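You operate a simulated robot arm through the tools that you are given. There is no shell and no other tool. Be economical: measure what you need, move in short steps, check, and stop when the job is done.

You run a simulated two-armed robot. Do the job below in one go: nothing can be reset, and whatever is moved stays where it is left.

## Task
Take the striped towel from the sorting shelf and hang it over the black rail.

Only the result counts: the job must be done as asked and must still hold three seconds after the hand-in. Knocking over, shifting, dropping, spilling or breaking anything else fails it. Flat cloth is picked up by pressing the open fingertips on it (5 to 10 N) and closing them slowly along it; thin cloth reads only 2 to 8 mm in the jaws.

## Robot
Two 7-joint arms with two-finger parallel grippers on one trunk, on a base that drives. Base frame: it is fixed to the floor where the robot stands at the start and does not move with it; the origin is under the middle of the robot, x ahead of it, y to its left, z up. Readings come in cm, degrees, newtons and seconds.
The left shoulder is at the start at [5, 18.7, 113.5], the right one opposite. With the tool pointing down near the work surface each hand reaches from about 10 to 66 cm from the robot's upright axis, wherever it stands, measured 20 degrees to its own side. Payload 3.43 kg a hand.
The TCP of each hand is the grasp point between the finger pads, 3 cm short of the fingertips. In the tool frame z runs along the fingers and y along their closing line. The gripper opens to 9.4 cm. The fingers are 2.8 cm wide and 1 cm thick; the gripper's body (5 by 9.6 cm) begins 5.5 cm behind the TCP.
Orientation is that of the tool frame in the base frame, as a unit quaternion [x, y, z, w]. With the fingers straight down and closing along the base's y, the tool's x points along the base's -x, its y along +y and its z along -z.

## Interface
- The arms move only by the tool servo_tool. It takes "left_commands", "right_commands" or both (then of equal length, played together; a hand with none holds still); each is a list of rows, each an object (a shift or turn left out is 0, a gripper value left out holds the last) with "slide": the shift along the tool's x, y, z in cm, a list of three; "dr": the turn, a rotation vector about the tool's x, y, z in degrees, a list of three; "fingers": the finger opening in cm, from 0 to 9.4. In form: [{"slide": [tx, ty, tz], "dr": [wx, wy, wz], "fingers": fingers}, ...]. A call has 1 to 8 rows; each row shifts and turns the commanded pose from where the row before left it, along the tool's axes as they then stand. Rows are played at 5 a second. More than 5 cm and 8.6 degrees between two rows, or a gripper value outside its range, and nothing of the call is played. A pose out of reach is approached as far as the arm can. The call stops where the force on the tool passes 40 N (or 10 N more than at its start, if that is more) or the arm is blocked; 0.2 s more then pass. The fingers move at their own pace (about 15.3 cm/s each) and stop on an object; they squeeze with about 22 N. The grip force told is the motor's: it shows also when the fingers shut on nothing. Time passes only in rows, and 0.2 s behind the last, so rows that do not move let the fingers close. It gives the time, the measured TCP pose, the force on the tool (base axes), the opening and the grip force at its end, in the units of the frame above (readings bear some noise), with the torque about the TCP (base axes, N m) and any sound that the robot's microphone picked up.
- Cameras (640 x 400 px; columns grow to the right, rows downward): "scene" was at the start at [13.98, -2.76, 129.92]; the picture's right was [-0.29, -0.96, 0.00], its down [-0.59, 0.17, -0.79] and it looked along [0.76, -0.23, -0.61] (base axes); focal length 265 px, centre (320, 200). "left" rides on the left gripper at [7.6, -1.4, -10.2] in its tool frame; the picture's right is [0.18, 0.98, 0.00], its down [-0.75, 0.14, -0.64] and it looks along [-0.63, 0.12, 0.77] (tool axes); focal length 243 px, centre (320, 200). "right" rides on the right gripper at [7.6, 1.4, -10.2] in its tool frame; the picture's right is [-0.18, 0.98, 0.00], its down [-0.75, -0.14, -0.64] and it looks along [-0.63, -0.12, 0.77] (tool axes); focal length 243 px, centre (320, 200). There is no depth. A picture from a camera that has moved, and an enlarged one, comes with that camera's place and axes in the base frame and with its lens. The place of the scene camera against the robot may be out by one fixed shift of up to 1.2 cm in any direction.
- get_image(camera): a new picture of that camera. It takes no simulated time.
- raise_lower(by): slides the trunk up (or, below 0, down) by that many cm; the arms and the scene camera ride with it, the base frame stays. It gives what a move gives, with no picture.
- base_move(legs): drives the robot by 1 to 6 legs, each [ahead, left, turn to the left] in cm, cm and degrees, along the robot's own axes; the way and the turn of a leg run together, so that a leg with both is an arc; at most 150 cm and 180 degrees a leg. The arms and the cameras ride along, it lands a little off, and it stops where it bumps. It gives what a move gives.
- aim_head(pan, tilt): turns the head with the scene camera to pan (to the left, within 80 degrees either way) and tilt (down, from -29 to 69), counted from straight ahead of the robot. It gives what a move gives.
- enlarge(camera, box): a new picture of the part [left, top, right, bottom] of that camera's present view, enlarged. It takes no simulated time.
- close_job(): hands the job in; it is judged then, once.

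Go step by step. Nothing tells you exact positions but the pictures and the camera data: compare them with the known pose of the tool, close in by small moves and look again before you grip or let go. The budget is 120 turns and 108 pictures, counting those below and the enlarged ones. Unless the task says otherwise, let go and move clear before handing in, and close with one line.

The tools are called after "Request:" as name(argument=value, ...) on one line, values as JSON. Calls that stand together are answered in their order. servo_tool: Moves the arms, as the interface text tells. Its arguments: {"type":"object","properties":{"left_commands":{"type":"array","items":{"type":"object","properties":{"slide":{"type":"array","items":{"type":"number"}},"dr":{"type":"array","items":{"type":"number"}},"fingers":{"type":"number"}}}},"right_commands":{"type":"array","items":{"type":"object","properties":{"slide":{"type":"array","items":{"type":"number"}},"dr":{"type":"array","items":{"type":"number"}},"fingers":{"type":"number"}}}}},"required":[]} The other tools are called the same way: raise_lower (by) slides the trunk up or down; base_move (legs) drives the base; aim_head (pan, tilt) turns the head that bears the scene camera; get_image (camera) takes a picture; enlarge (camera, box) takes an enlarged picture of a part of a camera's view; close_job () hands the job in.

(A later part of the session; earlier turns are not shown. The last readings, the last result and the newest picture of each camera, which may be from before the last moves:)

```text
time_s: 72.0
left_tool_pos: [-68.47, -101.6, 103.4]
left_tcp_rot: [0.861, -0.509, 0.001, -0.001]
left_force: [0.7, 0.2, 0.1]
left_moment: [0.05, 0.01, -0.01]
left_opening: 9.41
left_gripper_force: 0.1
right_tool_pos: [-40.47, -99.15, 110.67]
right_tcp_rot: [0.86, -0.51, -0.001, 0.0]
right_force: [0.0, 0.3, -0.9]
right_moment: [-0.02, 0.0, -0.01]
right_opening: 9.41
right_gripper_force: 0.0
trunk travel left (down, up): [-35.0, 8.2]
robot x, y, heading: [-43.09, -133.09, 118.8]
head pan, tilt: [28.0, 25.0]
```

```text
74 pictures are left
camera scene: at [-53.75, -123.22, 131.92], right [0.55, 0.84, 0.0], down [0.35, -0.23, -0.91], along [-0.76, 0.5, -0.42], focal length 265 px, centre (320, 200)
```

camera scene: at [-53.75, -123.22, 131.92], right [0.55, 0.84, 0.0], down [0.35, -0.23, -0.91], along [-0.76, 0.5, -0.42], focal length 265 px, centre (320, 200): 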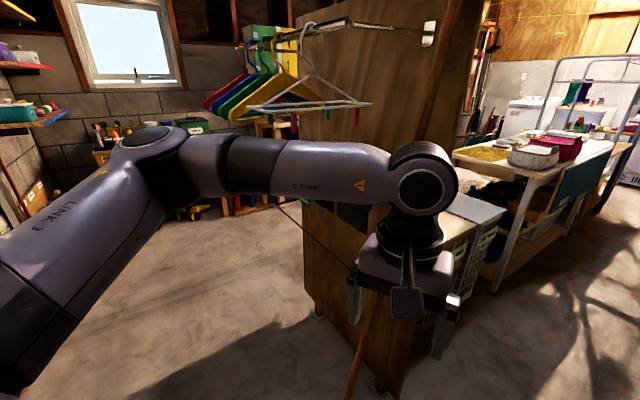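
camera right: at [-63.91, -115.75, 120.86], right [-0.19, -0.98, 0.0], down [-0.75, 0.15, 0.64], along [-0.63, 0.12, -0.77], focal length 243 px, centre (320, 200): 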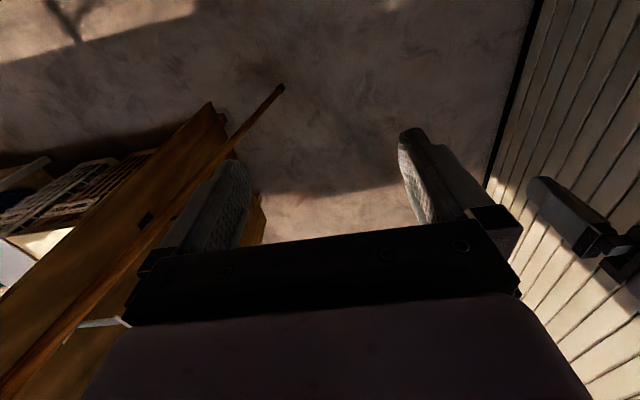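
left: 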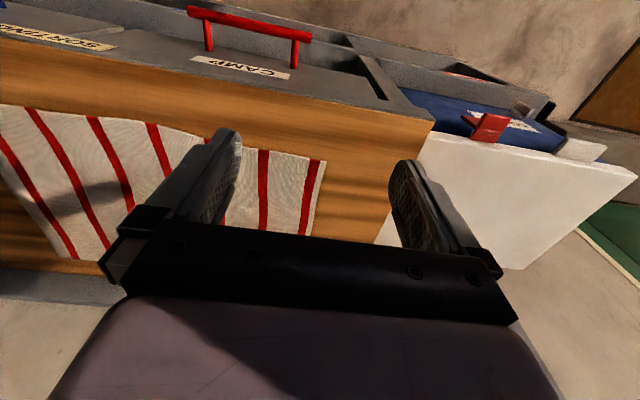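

The left arm blocks now; the gap between arms lies a bit right of the body's axis, so I turn back left 36° and look there.

Request:
base_move(legs=[[0, 0, 35]])

Request:
aim_head(pan=-15, tilt=25)

Request:
get_image(camera="scene")

```text
time_s: 74.1
left_tool_pos: [-81.78, -121.85, 103.26]
left_tcp_rot: [0.974, -0.228, 0.001, 0.0]
left_force: [-0.3, -0.2, -0.4]
left_moment: [-0.01, 0.01, 0.0]
left_opening: 9.4
left_gripper_force: 0.0
right_tool_pos: [-60.4, -103.66, 110.75]
right_tcp_rot: [0.973, -0.23, 0.0, 0.001]
right_force: [-0.8, -0.5, 0.6]
right_moment: [-0.01, -0.05, -0.01]
right_opening: 9.39
right_gripper_force: 0.1
trunk travel left (down, up): [-35.0, 8.2]
robot x, y, heading: [-43.0, -133.0, 153.5]
head pan, tilt: [28.0, 25.0]
```

```text
time_s: 75.2
left_tool_pos: [-81.89, -121.9, 103.34]
left_tcp_rot: [0.974, -0.228, 0.0, 0.0]
left_force: [-0.2, 0.2, -0.2]
left_moment: [0.02, 0.0, 0.0]
left_opening: 9.38
left_gripper_force: 0.1
right_tool_pos: [-60.41, -103.76, 110.66]
right_tcp_rot: [0.973, -0.23, 0.0, 0.001]
right_force: [-0.4, 0.5, 0.6]
right_moment: [0.01, 0.01, -0.01]
right_opening: 9.37
right_gripper_force: 0.1
trunk travel left (down, up): [-35.0, 8.2]
robot x, y, heading: [-42.97, -133.14, 153.7]
head pan, tilt: [-15.0, 25.0]
```

```text
73 pictures are left
camera scene: at [-55.38, -124.7, 131.92], right [0.66, 0.75, 0.0], down [0.32, -0.28, -0.91], along [-0.68, 0.6, -0.42], focal length 265 px, centre (320, 200)
```

scene: 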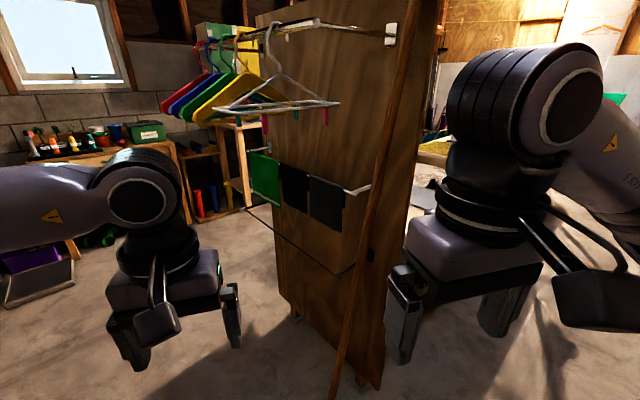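

Now I see the panel: a grey rail with three cloths, and lower a thin black line. I enlarge it.

Request:
enlarge(camera="scene", box=[220, 130, 420, 300])

```text
2.35 times, centred on (320, 215) of scene
camera zoom: at [-55.38, -124.7, 131.92], right [0.66, 0.75, 0.0], down [0.32, -0.28, -0.91], along [-0.68, 0.6, -0.42], focal length 624 px, centre (320, 165)
```

zoom: 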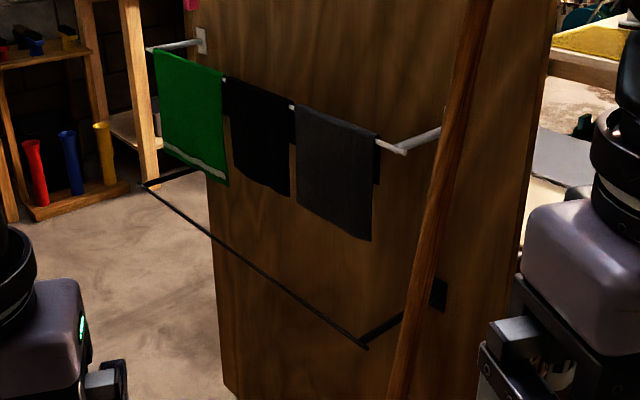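

The black rail is found: U-shaped, standing about 16 cm off the panel at about x −173…−104, y −72.5, z 70, with the grey towel rail about 29 cm above it. Now I drive back to the shelf to pick up the towel.

Request:
base_move(legs=[[0, 0, 26], [-35, -133, 0], [0, 0, -180]])

Request:
aim_head(pan=0, tilt=60)

Request:
get_image(camera="scene")

```text
time_s: 90.7
left_tool_pos: [31.88, 8.31, 103.35]
left_tcp_rot: [-0.008, 1.0, 0.0, 0.0]
left_force: [0.4, -0.9, -0.7]
left_moment: [-0.01, -0.04, -0.02]
left_opening: 9.38
left_gripper_force: 0.0
right_tool_pos: [21.13, -17.75, 110.69]
right_tcp_rot: [-0.007, 1.0, 0.001, 0.0]
right_force: [-0.7, 0.2, 0.9]
right_moment: [0.03, 0.01, 0.03]
right_opening: 9.41
right_gripper_force: 0.0
trunk travel left (down, up): [-35.0, 8.2]
robot x, y, heading: [-7.76, 0.73, 0.8]
head pan, tilt: [-15.0, 25.0]
```

```text
time_s: 91.8
left_tool_pos: [31.95, 8.25, 103.23]
left_tcp_rot: [-0.008, 1.0, 0.0, 0.0]
left_force: [-0.3, -0.1, 1.1]
left_moment: [0.03, 0.04, 0.04]
left_opening: 9.4
left_gripper_force: 0.0
right_tool_pos: [21.04, -17.67, 110.57]
right_tcp_rot: [-0.007, 1.0, 0.001, 0.0]
right_force: [-0.8, 0.3, -1.1]
right_moment: [0.02, 0.01, -0.02]
right_opening: 9.4
right_gripper_force: 0.0
trunk travel left (down, up): [-35.0, 8.2]
robot x, y, heading: [-7.61, 0.54, 0.8]
head pan, tilt: [0.0, 60.0]
```

```text
71 pictures are left
camera scene: at [4.61, 0.39, 126.92], right [0.01, -1.0, 0.0], down [-0.87, -0.01, -0.5], along [0.5, 0.01, -0.87], focal length 265 px, centre (320, 200)
```

scene: 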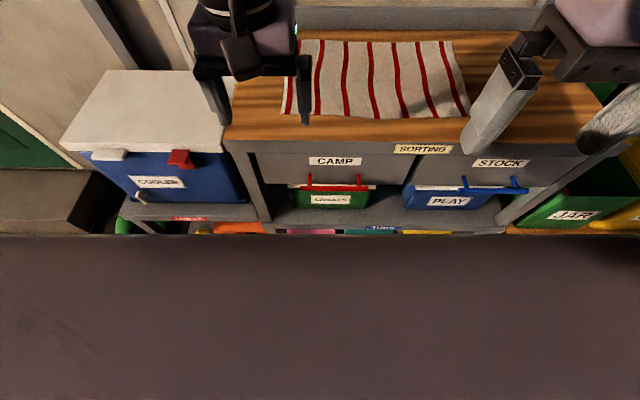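

Towel corners: back edge x≈83.4 (y +7…−37), front x≈52.7 (y +10…−34). I'll pinch it with both hands about 8 cm in from the back edge; first move the base right 15 cm and ahead in careful steps.

Request:
base_move(legs=[[0, -15, -0.8], [12, 0, 0]])

Request:
get_image(camera="scene")

```text
time_s: 94.0
left_tool_pos: [43.96, -7.23, 103.27]
left_tcp_rot: [-0.001, 1.0, 0.0, 0.001]
left_force: [-0.2, -0.4, 0.4]
left_moment: [-0.03, 0.01, 0.0]
left_opening: 9.4
left_gripper_force: 0.1
right_tool_pos: [32.83, -33.08, 110.59]
right_tcp_rot: [-0.001, 1.0, 0.0, 0.0]
right_force: [0.2, 0.3, -1.5]
right_moment: [0.02, 0.04, 0.0]
right_opening: 9.39
right_gripper_force: 0.0
trunk travel left (down, up): [-35.0, 8.2]
robot x, y, heading: [4.08, -14.64, 0.3]
head pan, tilt: [0.0, 60.0]
```

```text
70 pictures are left
camera scene: at [16.61, -14.83, 126.9], right [0.0, -1.0, 0.0], down [-0.87, 0.0, -0.5], along [0.5, 0.0, -0.87], focal length 265 px, centre (320, 200)
```

scene: 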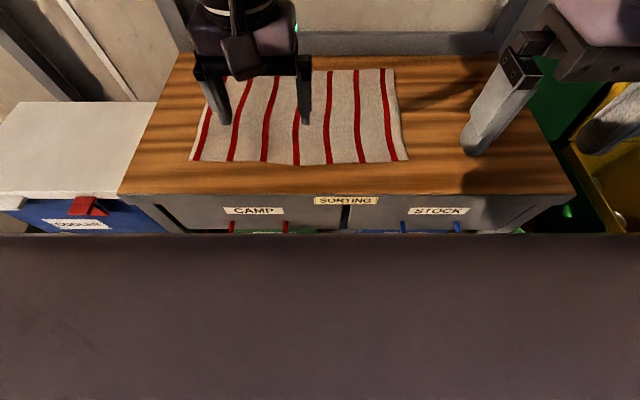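

Towel still reads as x 51–82.5, y −34…+11. I go ahead another 6 cm and place hands high above the pinch points.

Request:
base_move(legs=[[6, 2, 0]])

```text
time_s: 95.0
left_tool_pos: [47.34, -5.6, 103.26]
left_tcp_rot: [0.001, 1.0, 0.0, 0.001]
left_force: [-0.3, -0.7, 0.4]
left_moment: [0.0, -0.03, 0.01]
left_opening: 9.4
left_gripper_force: 0.1
right_tool_pos: [36.12, -31.24, 110.82]
right_tcp_rot: [0.002, 1.0, 0.0, 0.001]
right_force: [-0.4, 0.1, 0.6]
right_moment: [0.05, -0.05, 0.0]
right_opening: 9.41
right_gripper_force: 0.2
trunk travel left (down, up): [-35.0, 8.2]
robot x, y, heading: [8.08, -12.41, -0.2]
head pan, tilt: [0.0, 60.0]
```

The base seems to have stopped slightly short, so I back off 1 cm to be clear, then extend both hands over the towel at height.

Request:
base_move(legs=[[-1, 0, 0]])

Request:
servo_tool(left_commands=[{"slide": [-4, 3, 0]}, {"slide": [-4, 3, 0]}, {"slide": [-4, 3, 0]}, {"slide": [-4, 0, 0]}, {"slide": [-4, 0, 0]}, {"slide": [-4, 0, 0]}], right_commands=[{"slide": [-4, 0.3, 1]}, {"slide": [-4, 0.3, 1]}, {"slide": [-4, 0.3, 1]}, {"slide": [-4, 0.3, 1]}, {"slide": [-4, 0.3, 1]}, {"slide": [-4, 0.3, 1]}])

Request:
get_image(camera="scene")

```text
time_s: 95.7
left_tool_pos: [46.27, -5.54, 103.3]
left_tcp_rot: [0.0, 1.0, 0.0, 0.001]
left_force: [0.4, 0.0, 1.0]
left_moment: [0.03, 0.0, 0.01]
left_opening: 9.41
left_gripper_force: 0.1
right_tool_pos: [35.1, -31.29, 110.75]
right_tcp_rot: [0.002, 1.0, 0.001, 0.001]
right_force: [0.0, -0.3, 0.0]
right_moment: [0.01, -0.01, -0.01]
right_opening: 9.42
right_gripper_force: 0.0
trunk travel left (down, up): [-35.0, 8.2]
robot x, y, heading: [6.57, -12.8, -0.3]
head pan, tilt: [0.0, 60.0]
```

```text
time_s: 97.1
left_tool_pos: [69.07, 3.56, 103.23]
left_tcp_rot: [0.003, 1.0, 0.0, 0.0]
left_force: [-0.7, 0.4, -1.0]
left_moment: [-0.03, 0.04, -0.01]
left_opening: 9.4
left_gripper_force: 0.0
left hand out of reach, approached as far as the arm can: row 6
right_tool_pos: [59.17, -29.72, 104.71]
right_tcp_rot: [0.0, 1.0, 0.0, 0.0]
right_force: [0.1, -0.2, 0.0]
right_moment: [0.0, 0.02, -0.03]
right_opening: 9.43
right_gripper_force: 0.1
trunk travel left (down, up): [-35.0, 8.2]
robot x, y, heading: [6.41, -12.27, 0.1]
head pan, tilt: [0.0, 60.0]
```

```text
69 pictures are left
camera scene: at [19.06, -12.9, 126.9], right [0.0, -1.0, 0.0], down [-0.87, 0.0, -0.5], along [0.5, 0.0, -0.87], focal length 265 px, centre (320, 200)
```

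scene: 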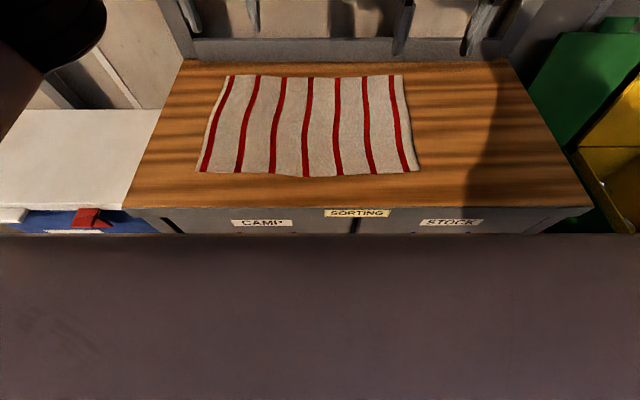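

Towel is fully visible: x 51–81.6, y −33.5…+11.5. I'll bring both hands to x≈69 with fingers half-open, at y +5.5 and −28, just above the towel.

Request:
servo_tool(left_commands=[{"slide": [0.6, 0.5, 2.5], "fingers": 5}, {"slide": [0.7, 0.5, 2.5]}, {"slide": [0, 0.5, 2.5]}, {"slide": [0, 0.5, 2.5]}, {"slide": [0, 0, 2.5]}], right_commands=[{"slide": [-2, 0.35, 2.8], "fingers": 5}, {"slide": [-2, 0.35, 2.8]}, {"slide": [-2, 0.35, 2.8]}, {"slide": [-2, 0.35, 2.8]}, {"slide": [-1.8, 0.35, 2.8]}])

Request:
get_image(camera="scene")

Request:
get_image(camera="left")

Request:
get_image(camera="right")

```text
time_s: 98.3
left_tool_pos: [67.71, 5.65, 91.22]
left_tcp_rot: [0.0, 1.0, -0.001, 0.005]
left_force: [2.8, 0.1, 16.6]
left_moment: [0.45, 0.07, -0.07]
left_opening: 4.94
left_gripper_force: 0.1
right_tool_pos: [68.89, -27.62, 91.13]
right_tcp_rot: [0.0, 1.0, 0.001, 0.004]
right_force: [-0.4, 1.4, 15.0]
right_moment: [-0.34, 0.12, -0.02]
right_opening: 4.99
right_gripper_force: 0.1
trunk travel left (down, up): [-35.0, 8.2]
robot x, y, heading: [6.42, -12.86, -0.2]
head pan, tilt: [0.0, 60.0]
```

```text
68 pictures are left
camera scene: at [18.73, -12.93, 127.03], right [0.0, -1.0, 0.0], down [-0.86, 0.0, -0.5], along [0.5, 0.0, -0.86], focal length 265 px, centre (320, 200)
```

scene: 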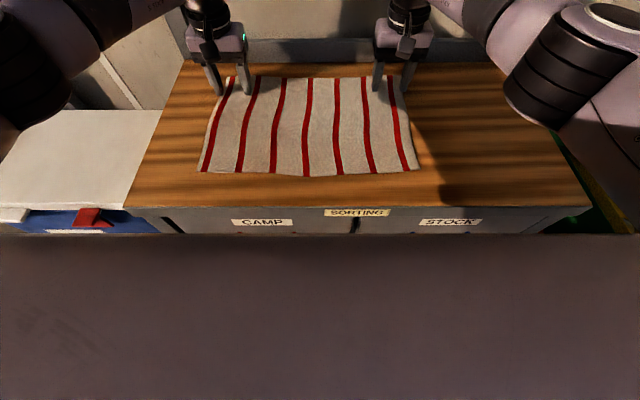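

```text
67 pictures are left
camera left: at [60.04, 4.32, 101.3], right [-0.18, 0.98, 0.0], down [0.75, 0.14, 0.65], along [0.64, 0.12, -0.76], focal length 243 px, centre (320, 200)
```

left: 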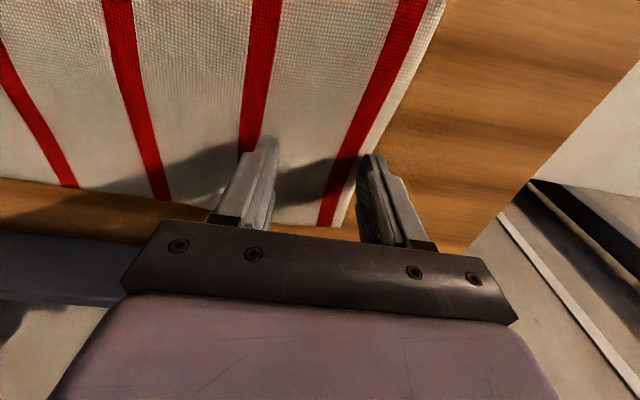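

```text
66 pictures are left
camera right: at [61.21, -26.32, 101.28], right [0.18, 0.98, 0.0], down [0.75, -0.14, 0.65], along [0.64, -0.12, -0.76], focal length 243 px, centre (320, 200)
```

right: 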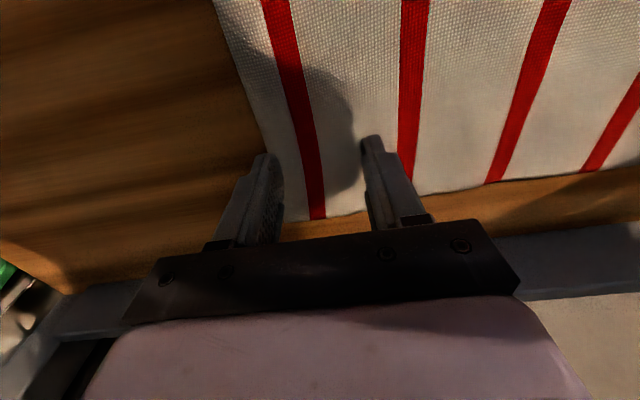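

Contact came at TCP z≈91.2, so the surface is really at about z 88; that makes the towel about 40×27 cm with its back edge at x≈74.5. I lift, and shift the pinch points to x≈62.5, y +3.2 and −25.5.

Request:
servo_tool(left_commands=[{"slide": [0, 0, -2]}, {"slide": [2, -1.2, -1]}, {"slide": [2.2, -1.2, 0]}, {"slide": [1, 0, 0]}], right_commands=[{"slide": [0, 0, -2]}, {"slide": [2.2, 1, -1]}, {"slide": [2.2, 1.1, 0]}, {"slide": [2, 0, 0]}])

Request:
get_image(camera="left")

Request:
get_image(camera="right")

```text
time_s: 99.3
left_tool_pos: [62.57, 3.39, 93.39]
left_tcp_rot: [0.001, 1.0, 0.0, 0.0]
left_force: [-0.5, -0.2, 0.6]
left_moment: [0.03, 0.0, -0.01]
left_opening: 5.01
left_gripper_force: 0.0
right_tool_pos: [62.68, -25.73, 93.82]
right_tcp_rot: [0.002, 1.0, 0.001, 0.001]
right_force: [0.4, -0.3, 0.9]
right_moment: [-0.01, -0.03, -0.03]
right_opening: 5.0
right_gripper_force: 0.0
trunk travel left (down, up): [-35.0, 8.2]
robot x, y, heading: [6.62, -12.71, 0.1]
head pan, tilt: [0.0, 60.0]
```

```text
65 pictures are left
camera left: at [54.97, 1.93, 103.75], right [-0.18, 0.98, 0.0], down [0.75, 0.14, 0.64], along [0.63, 0.12, -0.77], focal length 243 px, centre (320, 200)
```

left: 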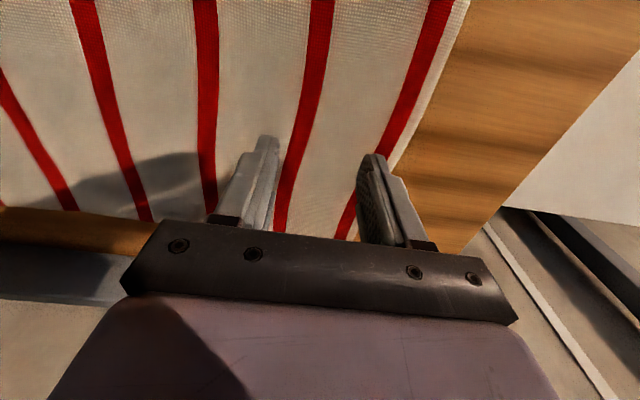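

```text
64 pictures are left
camera right: at [55.01, -24.22, 103.94], right [0.19, 0.98, 0.0], down [0.75, -0.15, 0.64], along [0.63, -0.12, -0.77], focal length 243 px, centre (320, 200)
```

right: 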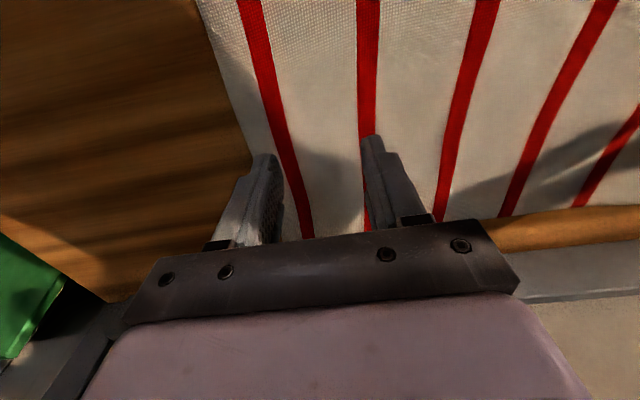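

Both hands are over the towel near its sides. I move 1 cm inward and descend to light contact.

Request:
servo_tool(left_commands=[{"slide": [0, -1, 0.8]}, {"slide": [0, 0, 0.8]}, {"slide": [0, 0, 0.3]}, {"slide": [0, 0, 0]}], right_commands=[{"slide": [0, 1, 0.9]}, {"slide": [0, 0, 0.9]}, {"slide": [0, 0, 0.4]}, {"slide": [0, 0, 0]}])

```text
time_s: 100.3
left_tool_pos: [62.67, 2.32, 91.51]
left_tcp_rot: [0.0, 1.0, -0.001, 0.0]
left_force: [-0.1, 0.8, 0.2]
left_moment: [0.01, -0.01, 0.02]
left_opening: 4.98
left_gripper_force: 0.0
right_tool_pos: [62.64, -24.68, 91.49]
right_tcp_rot: [0.003, 1.0, 0.001, 0.001]
right_force: [0.1, -0.8, 0.4]
right_moment: [-0.03, -0.02, 0.02]
right_opening: 5.01
right_gripper_force: 0.1
trunk travel left (down, up): [-35.0, 8.2]
robot x, y, heading: [6.27, -12.83, -0.2]
head pan, tilt: [0.0, 60.0]
```

Request:
servo_tool(left_commands=[{"slide": [0, 0, 0.3]}, {"slide": [0, 0, 0.2]}, {"slide": [0, 0, 0]}], right_commands=[{"slide": [0, 0, 0.3]}, {"slide": [0, 0, 0.2]}, {"slide": [0, 0, 0]}])

```text
time_s: 101.1
left_tool_pos: [62.52, 2.45, 91.14]
left_tcp_rot: [0.001, 1.0, 0.0, 0.002]
left_force: [0.1, 0.5, 0.4]
left_moment: [0.02, 0.03, 0.02]
left_opening: 5.02
left_gripper_force: 0.1
right_tool_pos: [62.57, -24.6, 91.09]
right_tcp_rot: [0.002, 1.0, 0.0, 0.002]
right_force: [-0.6, -1.1, 7.0]
right_moment: [-0.18, 0.03, -0.06]
right_opening: 4.98
right_gripper_force: 0.0
trunk travel left (down, up): [-35.0, 8.2]
robot x, y, heading: [6.52, -12.72, -0.3]
head pan, tilt: [0.0, 60.0]
```

Right hand presses at 7 N; the left needs slightly more.

Request:
servo_tool(left_commands=[{"slide": [0, 0, 0.15]}, {"slide": [0, 0, 0.1]}, {"slide": [0, 0, 0]}])

```text
time_s: 101.9
left_tool_pos: [62.55, 2.33, 91.17]
left_tcp_rot: [0.001, 1.0, 0.0, 0.001]
left_force: [-1.6, -0.6, 10.1]
left_moment: [0.11, 0.06, 0.01]
left_opening: 5.02
left_gripper_force: 0.0
right_tool_pos: [62.51, -24.72, 91.2]
right_tcp_rot: [0.003, 1.0, 0.001, 0.002]
right_force: [1.8, 0.3, 7.7]
right_moment: [-0.2, -0.02, 0.01]
right_opening: 4.99
right_gripper_force: 0.2
trunk travel left (down, up): [-35.0, 8.2]
robot x, y, heading: [6.57, -12.51, 0.0]
head pan, tilt: [0.0, 60.0]
```

Both press at 8–10 N; now I close the fingers slowly along the cloth.

Request:
servo_tool(left_commands=[{"fingers": 4.3}, {"fingers": 3.6}, {"fingers": 2.9}, {"fingers": 2.2}, {"fingers": 1.5}, {"fingers": 0.8}, {"fingers": 0}, {"fingers": 0}], right_commands=[{"fingers": 4.3}, {"fingers": 3.6}, {"fingers": 2.9}, {"fingers": 2.2}, {"fingers": 1.5}, {"fingers": 0.8}, {"fingers": 0}, {"fingers": 0}])

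Request:
get_image(camera="scene")

```text
time_s: 103.7
left_tool_pos: [62.45, 2.36, 91.27]
left_tcp_rot: [0.002, 1.0, 0.0, 0.002]
left_force: [-0.5, 0.8, 18.2]
left_moment: [0.02, 0.06, -0.03]
left_opening: 0.24
left_gripper_force: 22.2
right_tool_pos: [62.55, -24.84, 91.09]
right_tcp_rot: [0.001, 1.0, 0.001, 0.002]
right_force: [0.5, -0.2, 5.2]
right_moment: [-0.08, 0.01, 0.04]
right_opening: 0.0
right_gripper_force: 21.8
trunk travel left (down, up): [-35.0, 8.2]
robot x, y, heading: [6.62, -12.72, -0.1]
head pan, tilt: [0.0, 60.0]
```

```text
63 pictures are left
camera scene: at [18.81, -12.97, 126.94], right [0.0, -1.0, 0.0], down [-0.86, 0.0, -0.5], along [0.5, 0.0, -0.86], focal length 265 px, centre (320, 200)
```

scene: 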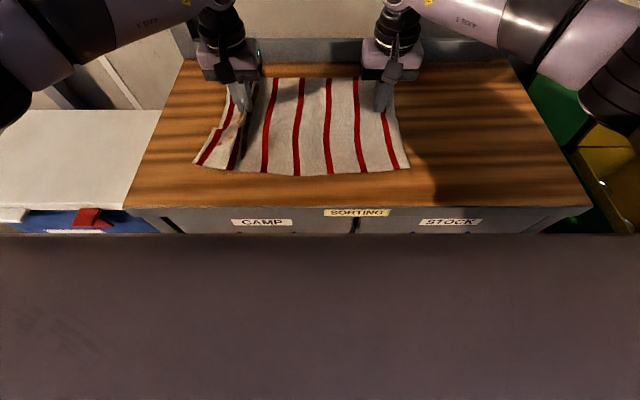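

Left has the cloth (2.4 mm); the right missed. I retry the right, pressing a bit harder.

Request:
servo_tool(right_commands=[{"slide": [0, 0, -1.0]}, {"fingers": 5}, {"fingers": 5}, {"slide": [0, 0, 0.7]}, {"slide": [0, 0, 0.4]}, {"slide": [0, 0, 0.1]}, {}])

```text
time_s: 105.3
left_tool_pos: [62.46, 2.41, 91.04]
left_tcp_rot: [0.001, 1.0, 0.001, 0.002]
left_force: [4.2, -0.6, 11.9]
left_moment: [-0.02, -0.06, 0.0]
left_opening: 0.25
left_gripper_force: 21.8
right_tool_pos: [62.54, -24.9, 91.15]
right_tcp_rot: [0.003, 1.0, 0.001, 0.004]
right_force: [-3.3, -3.0, 20.6]
right_moment: [-0.59, 0.21, -0.08]
right_opening: 5.03
right_gripper_force: 0.4
trunk travel left (down, up): [-35.0, 8.2]
robot x, y, heading: [6.43, -12.46, -0.3]
head pan, tilt: [0.0, 60.0]
```

That's 20 N, a bit too much; I ease off and close slowly.

Request:
servo_tool(right_commands=[{"slide": [0, 0, -0.12]}, {}, {}])

```text
time_s: 106.1
left_tool_pos: [62.39, 2.52, 91.11]
left_tcp_rot: [0.0, 1.0, -0.001, 0.002]
left_force: [4.0, -1.3, 13.8]
left_moment: [-0.01, -0.02, -0.03]
left_opening: 0.22
left_gripper_force: 22.3
right_tool_pos: [62.46, -24.72, 91.03]
right_tcp_rot: [0.002, 1.0, 0.001, 0.002]
right_force: [-0.5, -0.6, 19.7]
right_moment: [-0.59, 0.12, -0.04]
right_opening: 5.04
right_gripper_force: 0.1
trunk travel left (down, up): [-35.0, 8.2]
robot x, y, heading: [6.75, -12.48, 0.2]
head pan, tilt: [0.0, 60.0]
```

Only the outer finger is bearing; I roll the hand about 1° and ease off to balance, then read again.

Request:
servo_tool(right_commands=[{"slide": [0, 0, -0.15], "dr": [1.0, 0, 0]}, {}, {}])

Request:
get_image(camera="right")

```text
time_s: 106.9
left_tool_pos: [62.42, 2.45, 91.02]
left_tcp_rot: [0.0, 1.0, -0.001, 0.001]
left_force: [-0.1, -1.0, 17.8]
left_moment: [0.01, 0.07, -0.01]
left_opening: 0.23
left_gripper_force: 21.7
right_tool_pos: [62.5, -24.84, 91.15]
right_tcp_rot: [0.002, 1.0, -0.008, 0.001]
right_force: [3.0, 1.7, 11.9]
right_moment: [0.49, -0.04, -0.07]
right_opening: 5.12
right_gripper_force: 0.6
trunk travel left (down, up): [-35.0, 8.2]
robot x, y, heading: [6.47, -12.62, -0.1]
head pan, tilt: [0.0, 60.0]
```

```text
62 pictures are left
camera right: at [54.86, -23.15, 101.32], right [0.19, 0.98, -0.01], down [0.75, -0.13, 0.65], along [0.63, -0.13, -0.76], focal length 243 px, centre (320, 200)
```

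right: 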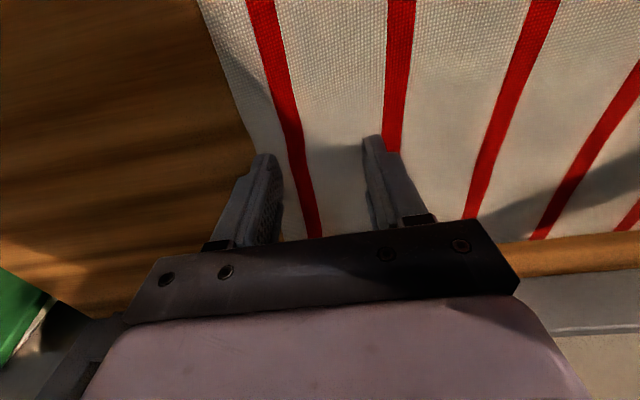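

Now the inner finger bears, so about half that roll is right; I also shift 1.5 cm inward since the outer tip is near the towel's side.

Request:
servo_tool(right_commands=[{"slide": [0, 0, -0.8]}, {"slide": [0, 1.5, 0], "dr": [-0.5, 0, 0]}, {"slide": [0, 0, 0.5]}, {"slide": [0, 0, 0.3]}, {}])

```text
time_s: 108.1
left_tool_pos: [62.52, 2.44, 91.15]
left_tcp_rot: [0.0, 1.0, -0.001, 0.001]
left_force: [-3.1, 0.9, 18.7]
left_moment: [0.05, 0.2, 0.0]
left_opening: 0.23
left_gripper_force: 22.5
right_tool_pos: [62.48, -23.26, 91.31]
right_tcp_rot: [0.002, 1.0, -0.003, 0.002]
right_force: [0.0, -0.2, 1.3]
right_moment: [0.02, 0.02, 0.01]
right_opening: 4.98
right_gripper_force: 0.1
trunk travel left (down, up): [-35.0, 8.2]
robot x, y, heading: [6.86, -12.67, -0.1]
head pan, tilt: [0.0, 60.0]
```

Request:
servo_tool(right_commands=[{"slide": [0, 0, 0.12]}, {"slide": [0, 0, 0.08]}, {}])

```text
time_s: 108.9
left_tool_pos: [62.49, 2.43, 91.17]
left_tcp_rot: [0.002, 1.0, 0.0, 0.002]
left_force: [2.0, 0.5, 12.5]
left_moment: [-0.01, 0.0, 0.0]
left_opening: 0.23
left_gripper_force: 22.0
right_tool_pos: [62.57, -23.26, 91.05]
right_tcp_rot: [0.001, 1.0, -0.004, 0.003]
right_force: [-5.1, -1.2, 19.8]
right_moment: [0.32, 0.29, 0.09]
right_opening: 4.98
right_gripper_force: 0.1
trunk travel left (down, up): [-35.0, 8.2]
robot x, y, heading: [6.58, -12.71, -0.0]
head pan, tilt: [0.0, 60.0]
```

I ease 0.08 cm and close slowly.

Request:
servo_tool(right_commands=[{"slide": [0, 0, -0.08], "fingers": 4.5}, {"fingers": 3.8}, {"fingers": 3.1}, {"fingers": 2.4}, {"fingers": 1.6}, {"fingers": 0.8}, {"fingers": 0}, {"fingers": 0}])

```text
time_s: 110.7
left_tool_pos: [62.49, 2.33, 91.22]
left_tcp_rot: [0.001, 1.0, -0.001, 0.003]
left_force: [3.2, -3.4, 13.3]
left_moment: [-0.09, -0.02, -0.02]
left_opening: 0.23
left_gripper_force: 22.0
right_tool_pos: [62.46, -23.35, 91.15]
right_tcp_rot: [0.002, 1.0, -0.003, 0.003]
right_force: [-0.9, 3.9, 20.2]
right_moment: [0.09, 0.18, 0.02]
right_opening: 0.24
right_gripper_force: 21.7
trunk travel left (down, up): [-35.0, 8.2]
robot x, y, heading: [6.63, -12.95, -0.0]
head pan, tilt: [0.0, 60.0]
```

Both hands now hold cloth (2.4 mm). I lift both 12 cm and look.

Request:
servo_tool(left_commands=[{"slide": [0, 0, -1]}, {"slide": [0, 0, -2]}, {"slide": [0.5, 0, -3]}, {"slide": [1, 0, -3]}, {"slide": [1, 0, -3]}], right_commands=[{"slide": [0, 0, -1]}, {"slide": [0, 0, -2]}, {"slide": [0.5, 0, -3]}, {"slide": [1, 0, -3]}, {"slide": [1, 0, -3]}])

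Request:
get_image(camera="scene")

```text
time_s: 111.9
left_tool_pos: [59.85, 2.52, 103.06]
left_tcp_rot: [0.0, 1.0, 0.001, 0.0]
left_force: [0.5, -5.3, 0.3]
left_moment: [-0.14, -0.02, -0.05]
left_opening: 0.23
left_gripper_force: 22.2
right_tool_pos: [60.24, -23.08, 103.08]
right_tcp_rot: [0.002, 1.0, -0.004, 0.002]
right_force: [0.2, 4.7, -0.2]
right_moment: [0.15, 0.04, 0.07]
right_opening: 0.23
right_gripper_force: 21.9
trunk travel left (down, up): [-35.0, 8.2]
robot x, y, heading: [6.61, -12.58, 0.0]
head pan, tilt: [0.0, 60.0]
```

```text
61 pictures are left
camera scene: at [18.97, -12.93, 126.91], right [0.0, -1.0, 0.0], down [-0.87, 0.0, -0.5], along [0.5, 0.0, -0.87], focal length 265 px, centre (320, 200)
```

scene: 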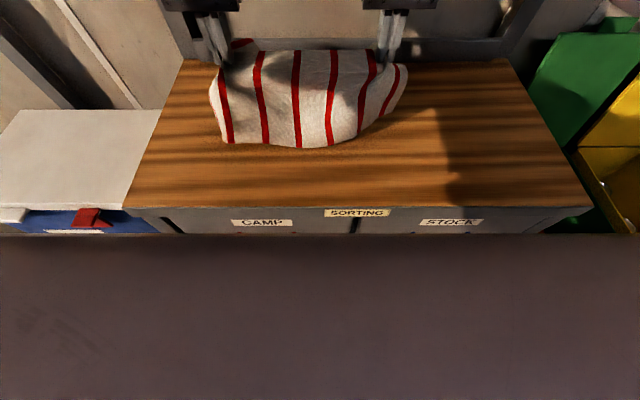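

The towel is held along a ridge with flaps both sides. I raise and draw both hands toward me, slightly easing the sideways tension.

Request:
servo_tool(left_commands=[{"slide": [1, -0.1, -2]}, {"slide": [2, -0.1, -2]}, {"slide": [2, 0, -2]}, {"slide": [2, 0, -2]}, {"slide": [2, 0, -2]}], right_commands=[{"slide": [1, 0.1, -2]}, {"slide": [2, 0.1, -2]}, {"slide": [2, 0, -2]}, {"slide": [2, 0, -2]}, {"slide": [2, 0, -2]}])

Request:
base_move(legs=[[-15, 0, 0]])

Request:
aim_head(pan=0, tilt=35)

Request:
get_image(camera="scene")

```text
time_s: 113.1
left_tool_pos: [51.0, 2.23, 112.93]
left_tcp_rot: [0.001, 1.0, 0.0, 0.001]
left_force: [-0.2, -1.1, -0.6]
left_moment: [-0.01, -0.04, 0.0]
left_opening: 0.22
left_gripper_force: 22.3
right_tool_pos: [51.07, -22.76, 113.05]
right_tcp_rot: [0.001, 1.0, -0.004, 0.001]
right_force: [0.8, 0.4, 0.6]
right_moment: [-0.01, 0.02, 0.04]
right_opening: 0.22
right_gripper_force: 22.2
trunk travel left (down, up): [-35.0, 8.2]
robot x, y, heading: [7.08, -12.69, -0.2]
head pan, tilt: [0.0, 60.0]
```

```text
time_s: 114.5
left_tool_pos: [35.78, 2.35, 112.72]
left_tcp_rot: [0.0, 1.0, 0.001, 0.001]
left_force: [-0.8, -0.8, -0.4]
left_moment: [-0.02, -0.03, 0.05]
left_opening: 0.21
left_gripper_force: 22.4
right_tool_pos: [36.08, -22.77, 113.23]
right_tcp_rot: [0.001, 1.0, -0.004, 0.001]
right_force: [0.1, 0.5, -0.2]
right_moment: [-0.01, -0.05, 0.02]
right_opening: 0.22
right_gripper_force: 21.5
trunk travel left (down, up): [-35.0, 8.2]
robot x, y, heading: [-8.41, -12.82, -0.0]
head pan, tilt: [0.0, 60.0]
```

```text
time_s: 115.4
left_tool_pos: [35.89, 2.21, 112.73]
left_tcp_rot: [0.0, 1.0, 0.0, 0.0]
left_force: [-0.1, 0.1, -0.3]
left_moment: [-0.01, 0.03, 0.01]
left_opening: 0.23
left_gripper_force: 22.0
right_tool_pos: [35.97, -22.59, 113.02]
right_tcp_rot: [0.001, 1.0, -0.003, 0.0]
right_force: [0.4, 0.1, -0.6]
right_moment: [0.02, 0.01, 0.02]
right_opening: 0.23
right_gripper_force: 22.0
trunk travel left (down, up): [-35.0, 8.2]
robot x, y, heading: [-8.72, -12.52, 0.0]
head pan, tilt: [0.0, 35.0]
```

```text
60 pictures are left
camera scene: at [5.98, -12.89, 130.33], right [0.0, -1.0, 0.0], down [-0.57, 0.0, -0.82], along [0.82, 0.0, -0.57], focal length 265 px, centre (320, 200)
```

scene: 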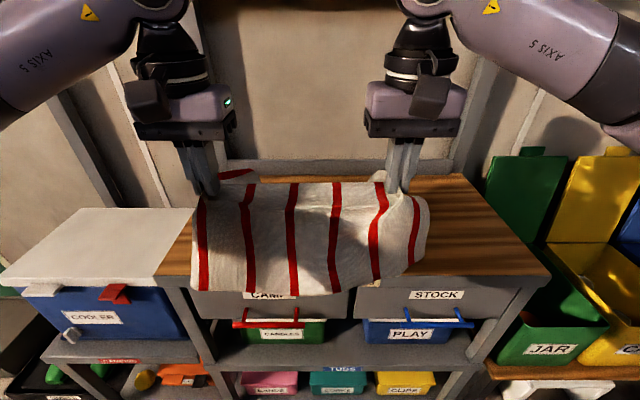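

The towel hangs cleanly from both hands. Now I turn to heading 90°, drive back along the aisle to about (−38, −145), and lower the trunk so everything passes under the hangers.

Request:
base_move(legs=[[0, 0, 90], [-133, 30, 0]])

Request:
raise_lower(by=-25)

Request:
aim_head(pan=60, tilt=10)

Request:
get_image(camera="scene")

```text
time_s: 125.8
left_tool_pos: [-54.13, -97.53, 112.69]
left_tcp_rot: [-0.706, 0.708, 0.0, 0.0]
left_force: [0.3, 0.4, 0.6]
left_moment: [-0.02, -0.03, 0.01]
left_opening: 0.26
left_gripper_force: 21.7
right_tool_pos: [-29.14, -97.49, 113.05]
right_tcp_rot: [-0.706, 0.708, -0.002, 0.003]
right_force: [-0.7, -0.1, 0.4]
right_moment: [0.02, -0.01, -0.01]
right_opening: 0.24
right_gripper_force: 22.0
trunk travel left (down, up): [-35.0, 8.2]
robot x, y, heading: [-39.29, -142.38, 89.7]
head pan, tilt: [0.0, 35.0]
```

```text
time_s: 128.4
left_tool_pos: [-54.11, -97.57, 87.75]
left_tcp_rot: [-0.706, 0.708, -0.001, 0.0]
left_force: [0.8, -0.1, -0.1]
left_moment: [0.02, -0.03, -0.02]
left_opening: 0.23
left_gripper_force: 22.0
right_tool_pos: [-29.13, -97.51, 88.05]
right_tcp_rot: [-0.706, 0.708, -0.002, 0.002]
right_force: [0.2, -0.6, -0.1]
right_moment: [0.03, 0.02, -0.02]
right_opening: 0.23
right_gripper_force: 22.1
trunk travel left (down, up): [-10.0, 33.2]
robot x, y, heading: [-39.8, -141.96, 89.9]
head pan, tilt: [0.0, 35.0]
```

```text
time_s: 129.7
left_tool_pos: [-54.12, -97.49, 87.73]
left_tcp_rot: [-0.706, 0.708, -0.001, 0.001]
left_force: [0.0, -0.3, 0.1]
left_moment: [-0.01, -0.02, -0.05]
left_opening: 0.24
left_gripper_force: 21.5
right_tool_pos: [-29.05, -97.49, 88.12]
right_tcp_rot: [-0.706, 0.708, -0.002, 0.003]
right_force: [-0.7, 0.0, 0.8]
right_moment: [0.0, 0.03, -0.02]
right_opening: 0.24
right_gripper_force: 21.9
trunk travel left (down, up): [-10.0, 33.2]
robot x, y, heading: [-39.17, -142.1, 90.0]
head pan, tilt: [60.0, 10.0]
```

```text
59 pictures are left
camera scene: at [-47.53, -131.76, 109.35], right [0.5, 0.86, 0.0], down [0.15, -0.09, -0.98], along [-0.85, 0.5, -0.17], focal length 265 px, centre (320, 200)
```

scene: 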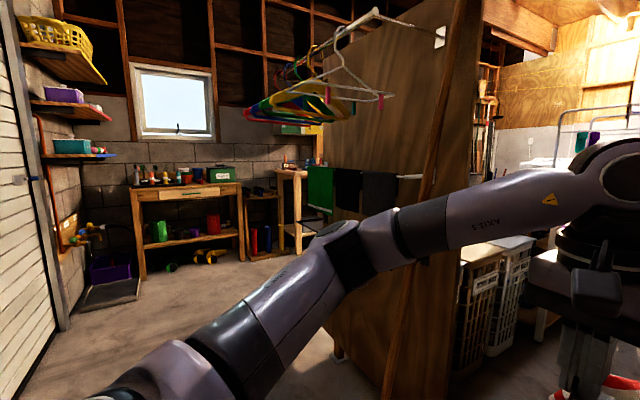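

View confirms hangers bottom out at about z 124, above my lowered arms. I slide 86 cm left along the panel to line up with the rail.

Request:
base_move(legs=[[0, 86, 0]])

Request:
aim_head(pan=0, tilt=30)

Request:
get_image(camera="scene")

```text
time_s: 134.3
left_tool_pos: [-141.29, -97.73, 87.74]
left_tcp_rot: [0.709, -0.705, 0.0, 0.0]
left_force: [-0.3, -0.3, -0.2]
left_moment: [-0.01, 0.02, -0.03]
left_opening: 0.23
left_gripper_force: 21.6
right_tool_pos: [-116.14, -97.58, 88.05]
right_tcp_rot: [0.709, -0.705, 0.003, -0.003]
right_force: [0.1, 0.2, 1.1]
right_moment: [-0.04, 0.02, 0.01]
right_opening: 0.22
right_gripper_force: 21.6
trunk travel left (down, up): [-10.0, 33.2]
robot x, y, heading: [-126.42, -141.71, 90.4]
head pan, tilt: [60.0, 10.0]
```

```text
time_s: 135.6
left_tool_pos: [-141.28, -97.74, 87.79]
left_tcp_rot: [0.709, -0.705, 0.001, 0.0]
left_force: [0.4, -0.8, 1.0]
left_moment: [0.01, -0.02, 0.0]
left_opening: 0.24
left_gripper_force: 21.7
right_tool_pos: [-116.18, -97.58, 88.1]
right_tcp_rot: [0.709, -0.705, 0.003, -0.003]
right_force: [-0.3, 1.2, 0.3]
right_moment: [-0.01, 0.01, -0.03]
right_opening: 0.22
right_gripper_force: 22.1
trunk travel left (down, up): [-10.0, 33.2]
robot x, y, heading: [-126.05, -142.18, 90.3]
head pan, tilt: [0.0, 30.0]
```

```text
58 pictures are left
camera scene: at [-126.36, -127.48, 106.12], right [1.0, 0.01, 0.0], down [0.0, -0.5, -0.87], along [-0.01, 0.87, -0.5], focal length 265 px, centre (320, 200)
```

scene: 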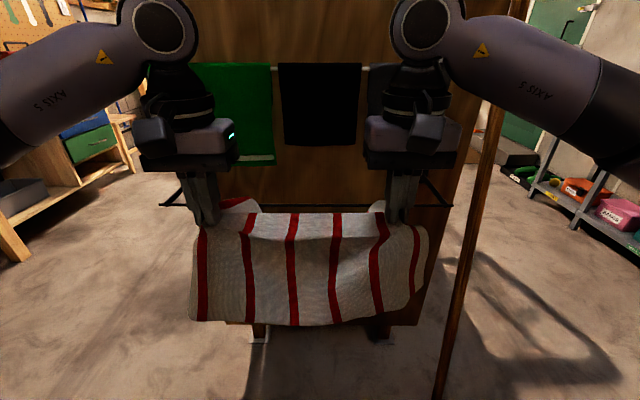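

Triangulating both views, the black rail is at about y −78.7, z 77, x −160…−99; the hanging cloths end at z≈84–88 and y≈−75. I nudge the base right 4 and ahead 6, raise the hands and tilt the fingers forward 35° so the wrists stay away from the cloths.

Request:
base_move(legs=[[6, -4, 0]])

Request:
servo_tool(left_commands=[{"slide": [0, 0, -2.7]}, {"slide": [0, 0, -2.7]}, {"dr": [0, -7, 0]}, {"dr": [0, -7, 0]}, {"dr": [0, -7, 0]}, {"dr": [0, -7, 0]}, {"dr": [0, -7, 0]}, {}], right_commands=[{"slide": [0, 0, -2.5]}, {"slide": [0, 0, -2.6]}, {"dr": [0, -7, 0]}, {"dr": [0, -7, 0]}, {"dr": [0, -7, 0]}, {"dr": [0, -7, 0]}, {"dr": [0, -7, 0]}, {}])

Request:
get_image(camera="scene")

```text
time_s: 136.6
left_tool_pos: [-137.3, -91.58, 87.75]
left_tcp_rot: [0.709, -0.705, 0.0, 0.0]
left_force: [0.5, 0.6, 0.8]
left_moment: [0.0, -0.02, -0.02]
left_opening: 0.23
left_gripper_force: 21.8
right_tool_pos: [-112.23, -91.46, 88.01]
right_tcp_rot: [0.709, -0.705, 0.002, -0.003]
right_force: [-0.6, 0.7, 0.6]
right_moment: [0.02, -0.04, 0.01]
right_opening: 0.19
right_gripper_force: 22.2
trunk travel left (down, up): [-10.0, 33.2]
robot x, y, heading: [-122.13, -136.17, 90.3]
head pan, tilt: [0.0, 30.0]
```

```text
time_s: 138.4
left_tool_pos: [-137.39, -91.63, 93.14]
left_tcp_rot: [0.676, -0.672, -0.214, -0.213]
left_force: [-0.6, 0.3, -0.5]
left_moment: [0.02, -0.02, -0.05]
left_opening: 0.25
left_gripper_force: 22.1
right_tool_pos: [-112.29, -91.43, 93.16]
right_tcp_rot: [0.677, -0.672, -0.212, -0.215]
right_force: [-0.8, 0.2, 0.4]
right_moment: [0.0, -0.01, -0.02]
right_opening: 0.21
right_gripper_force: 21.5
trunk travel left (down, up): [-10.0, 33.2]
robot x, y, heading: [-121.98, -135.94, 90.5]
head pan, tilt: [0.0, 30.0]
```

```text
57 pictures are left
camera scene: at [-122.42, -121.38, 106.12], right [1.0, 0.01, 0.0], down [0.0, -0.5, -0.87], along [0.0, 0.87, -0.5], focal length 265 px, centre (320, 200)
```

scene: 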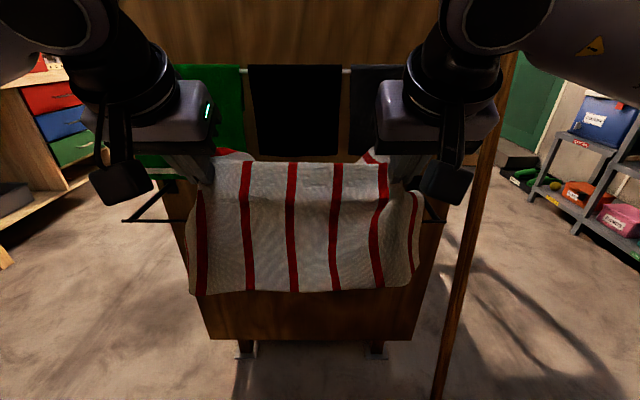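

The rail reads y ≈ −79.5, z ≈ 77.5 here. Advancing 8 cm horizontally at this height brings the fingertips just short of above it.

Request:
servo_tool(left_commands=[{"slide": [-1.64, 0, 1.15]}, {"slide": [-1.64, 0, 1.15]}, {"slide": [-1.64, 0, 1.15]}, {"slide": [-1.64, 0, 1.15]}, {}], right_commands=[{"slide": [-1.64, 0, 1.15]}, {"slide": [-1.64, 0, 1.15]}, {"slide": [-1.64, 0, 1.15]}, {"slide": [-1.64, 0, 1.15]}, {}])

Request:
get_image(camera="left")

Request:
get_image(camera="scene")

```text
time_s: 139.6
left_tool_pos: [-137.34, -83.62, 92.97]
left_tcp_rot: [0.676, -0.672, -0.213, -0.213]
left_force: [0.9, 0.2, -0.1]
left_moment: [0.02, 0.0, -0.04]
left_opening: 0.24
left_gripper_force: 21.8
right_tool_pos: [-112.47, -83.32, 93.15]
right_tcp_rot: [0.677, -0.672, -0.211, -0.215]
right_force: [0.5, 0.4, 0.7]
right_moment: [-0.03, 0.04, -0.04]
right_opening: 0.22
right_gripper_force: 22.1
trunk travel left (down, up): [-10.0, 33.2]
robot x, y, heading: [-122.45, -136.1, 90.1]
head pan, tilt: [0.0, 30.0]
```

```text
56 pictures are left
camera left: at [-135.85, -95.77, 97.06], right [-0.98, -0.16, -0.11], down [-0.14, 0.25, 0.96], along [-0.12, 0.96, -0.27], focal length 243 px, centre (320, 200)
```

left: 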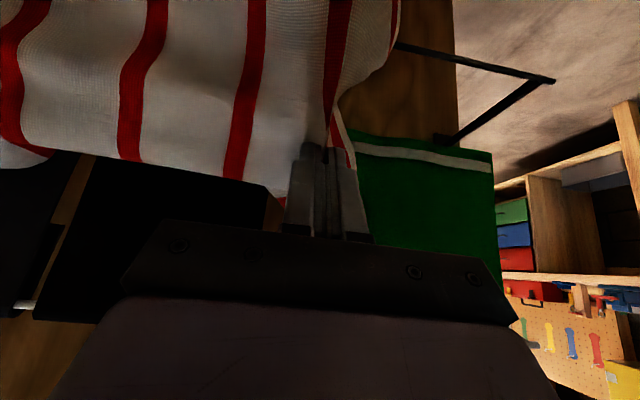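

```text
55 pictures are left
camera scene: at [-122.42, -121.37, 106.12], right [1.0, 0.01, 0.0], down [0.0, -0.5, -0.87], along [0.0, 0.87, -0.5], focal length 265 px, centre (320, 200)
```

scene: 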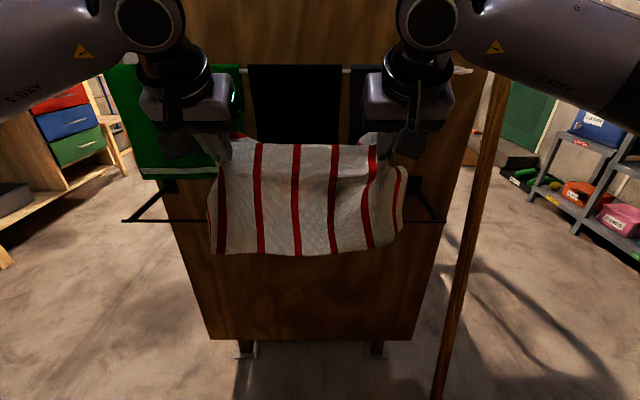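

The wrist view confirms the rail at y≈−79.2, z≈77. I raise 1 cm and advance 4 cm so that the far flap passes over the rail, then look.

Request:
servo_tool(left_commands=[{"slide": [-0.57, 0, -0.82]}, {"slide": [-0.82, 0, 0.57]}, {"slide": [-0.82, 0, 0.57]}, {"slide": [-0.82, 0, 0.57]}, {"slide": [-0.82, 0, 0.57]}, {}], right_commands=[{"slide": [-0.57, 0, -0.82]}, {"slide": [-0.82, 0, 0.57]}, {"slide": [-0.82, 0, 0.57]}, {"slide": [-0.82, 0, 0.57]}, {"slide": [-0.82, 0, 0.57]}, {}])

Request:
get_image(camera="left")

Request:
get_image(camera="right")

Request:
get_image(camera="scene")

```text
time_s: 141.0
left_tool_pos: [-137.29, -79.59, 93.96]
left_tcp_rot: [0.676, -0.673, -0.214, -0.212]
left_force: [-0.2, -0.4, -0.9]
left_moment: [0.0, -0.02, -0.03]
left_opening: 0.23
left_gripper_force: 22.1
right_tool_pos: [-112.35, -79.37, 94.27]
right_tcp_rot: [0.676, -0.672, -0.211, -0.216]
right_force: [-0.2, 0.0, 0.4]
right_moment: [0.02, 0.01, -0.03]
right_opening: 0.23
right_gripper_force: 21.7
trunk travel left (down, up): [-10.0, 33.2]
robot x, y, heading: [-122.27, -136.01, 90.3]
head pan, tilt: [0.0, 30.0]
```

```text
54 pictures are left
camera left: at [-135.86, -91.8, 98.08], right [-0.98, -0.16, -0.11], down [-0.14, 0.25, 0.96], along [-0.12, 0.96, -0.27], focal length 243 px, centre (320, 200)
```

left: 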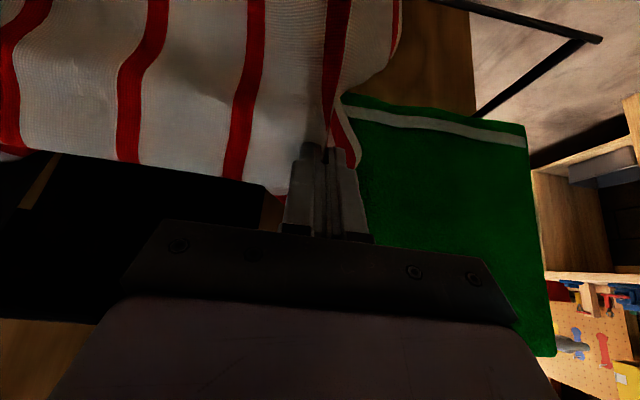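

```text
53 pictures are left
camera right: at [-113.74, -91.61, 98.13], right [-0.98, 0.15, 0.1], down [0.13, 0.25, 0.96], along [0.12, 0.96, -0.26], focal length 243 px, centre (320, 200)
```

right: 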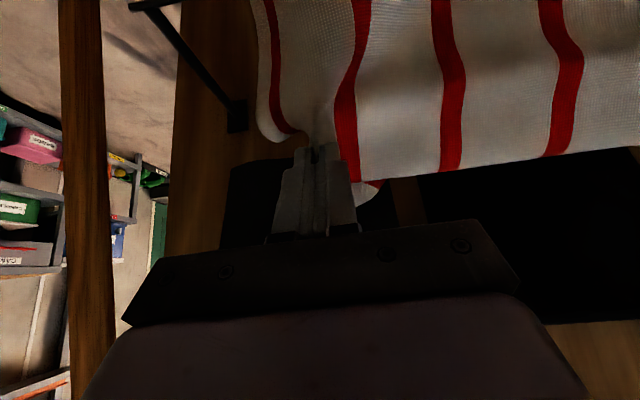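

```text
52 pictures are left
camera scene: at [-122.42, -121.37, 106.12], right [1.0, 0.01, 0.0], down [0.0, -0.5, -0.87], along [0.0, 0.87, -0.5], focal length 265 px, centre (320, 200)
```

scene: 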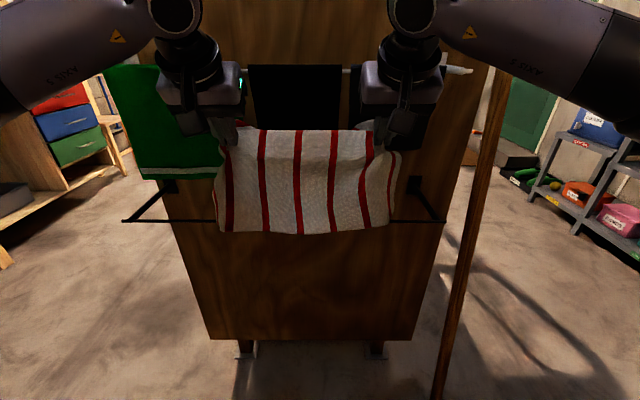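

The fingertips are now slightly beyond the rail line. I enlarge the towel's sides to see where the far flap lies relative to the rail.

Request:
enlarge(camera="scene", box=[180, 110, 440, 250])

Request:
enlarge(camera="right", box=[120, 0, 440, 200])

```text
2.46 times, centred on (310, 180) of scene
camera zoom: at [-122.42, -121.37, 106.12], right [1.0, 0.01, 0.0], down [0.0, -0.5, -0.87], along [0.0, 0.87, -0.5], focal length 653 px, centre (345, 249)
```

zoom: 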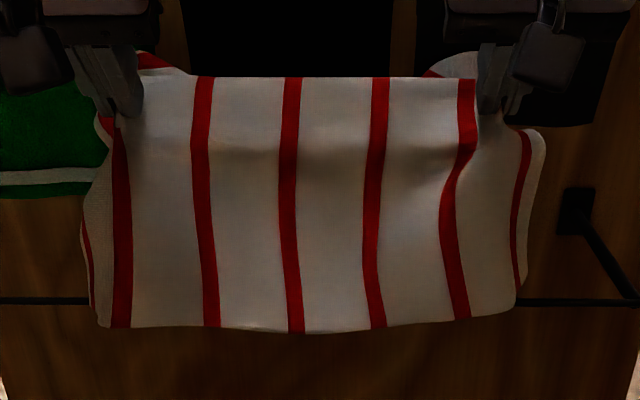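

```text
2.00 times, centred on (280, 100) of right
camera zoom: at [-113.74, -91.61, 98.13], right [-0.98, 0.15, 0.1], down [0.13, 0.25, 0.96], along [0.12, 0.96, -0.26], focal length 485 px, centre (400, 400)
```

zoom: 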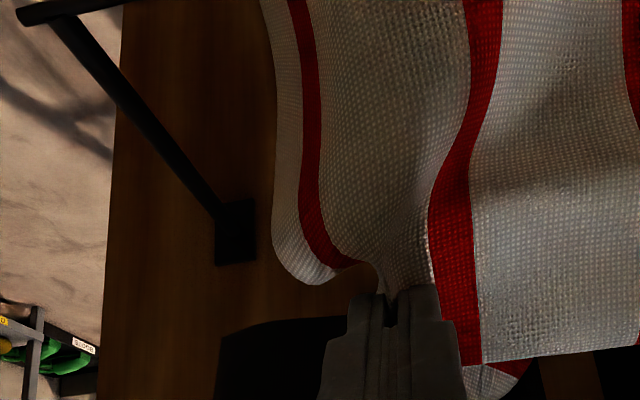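

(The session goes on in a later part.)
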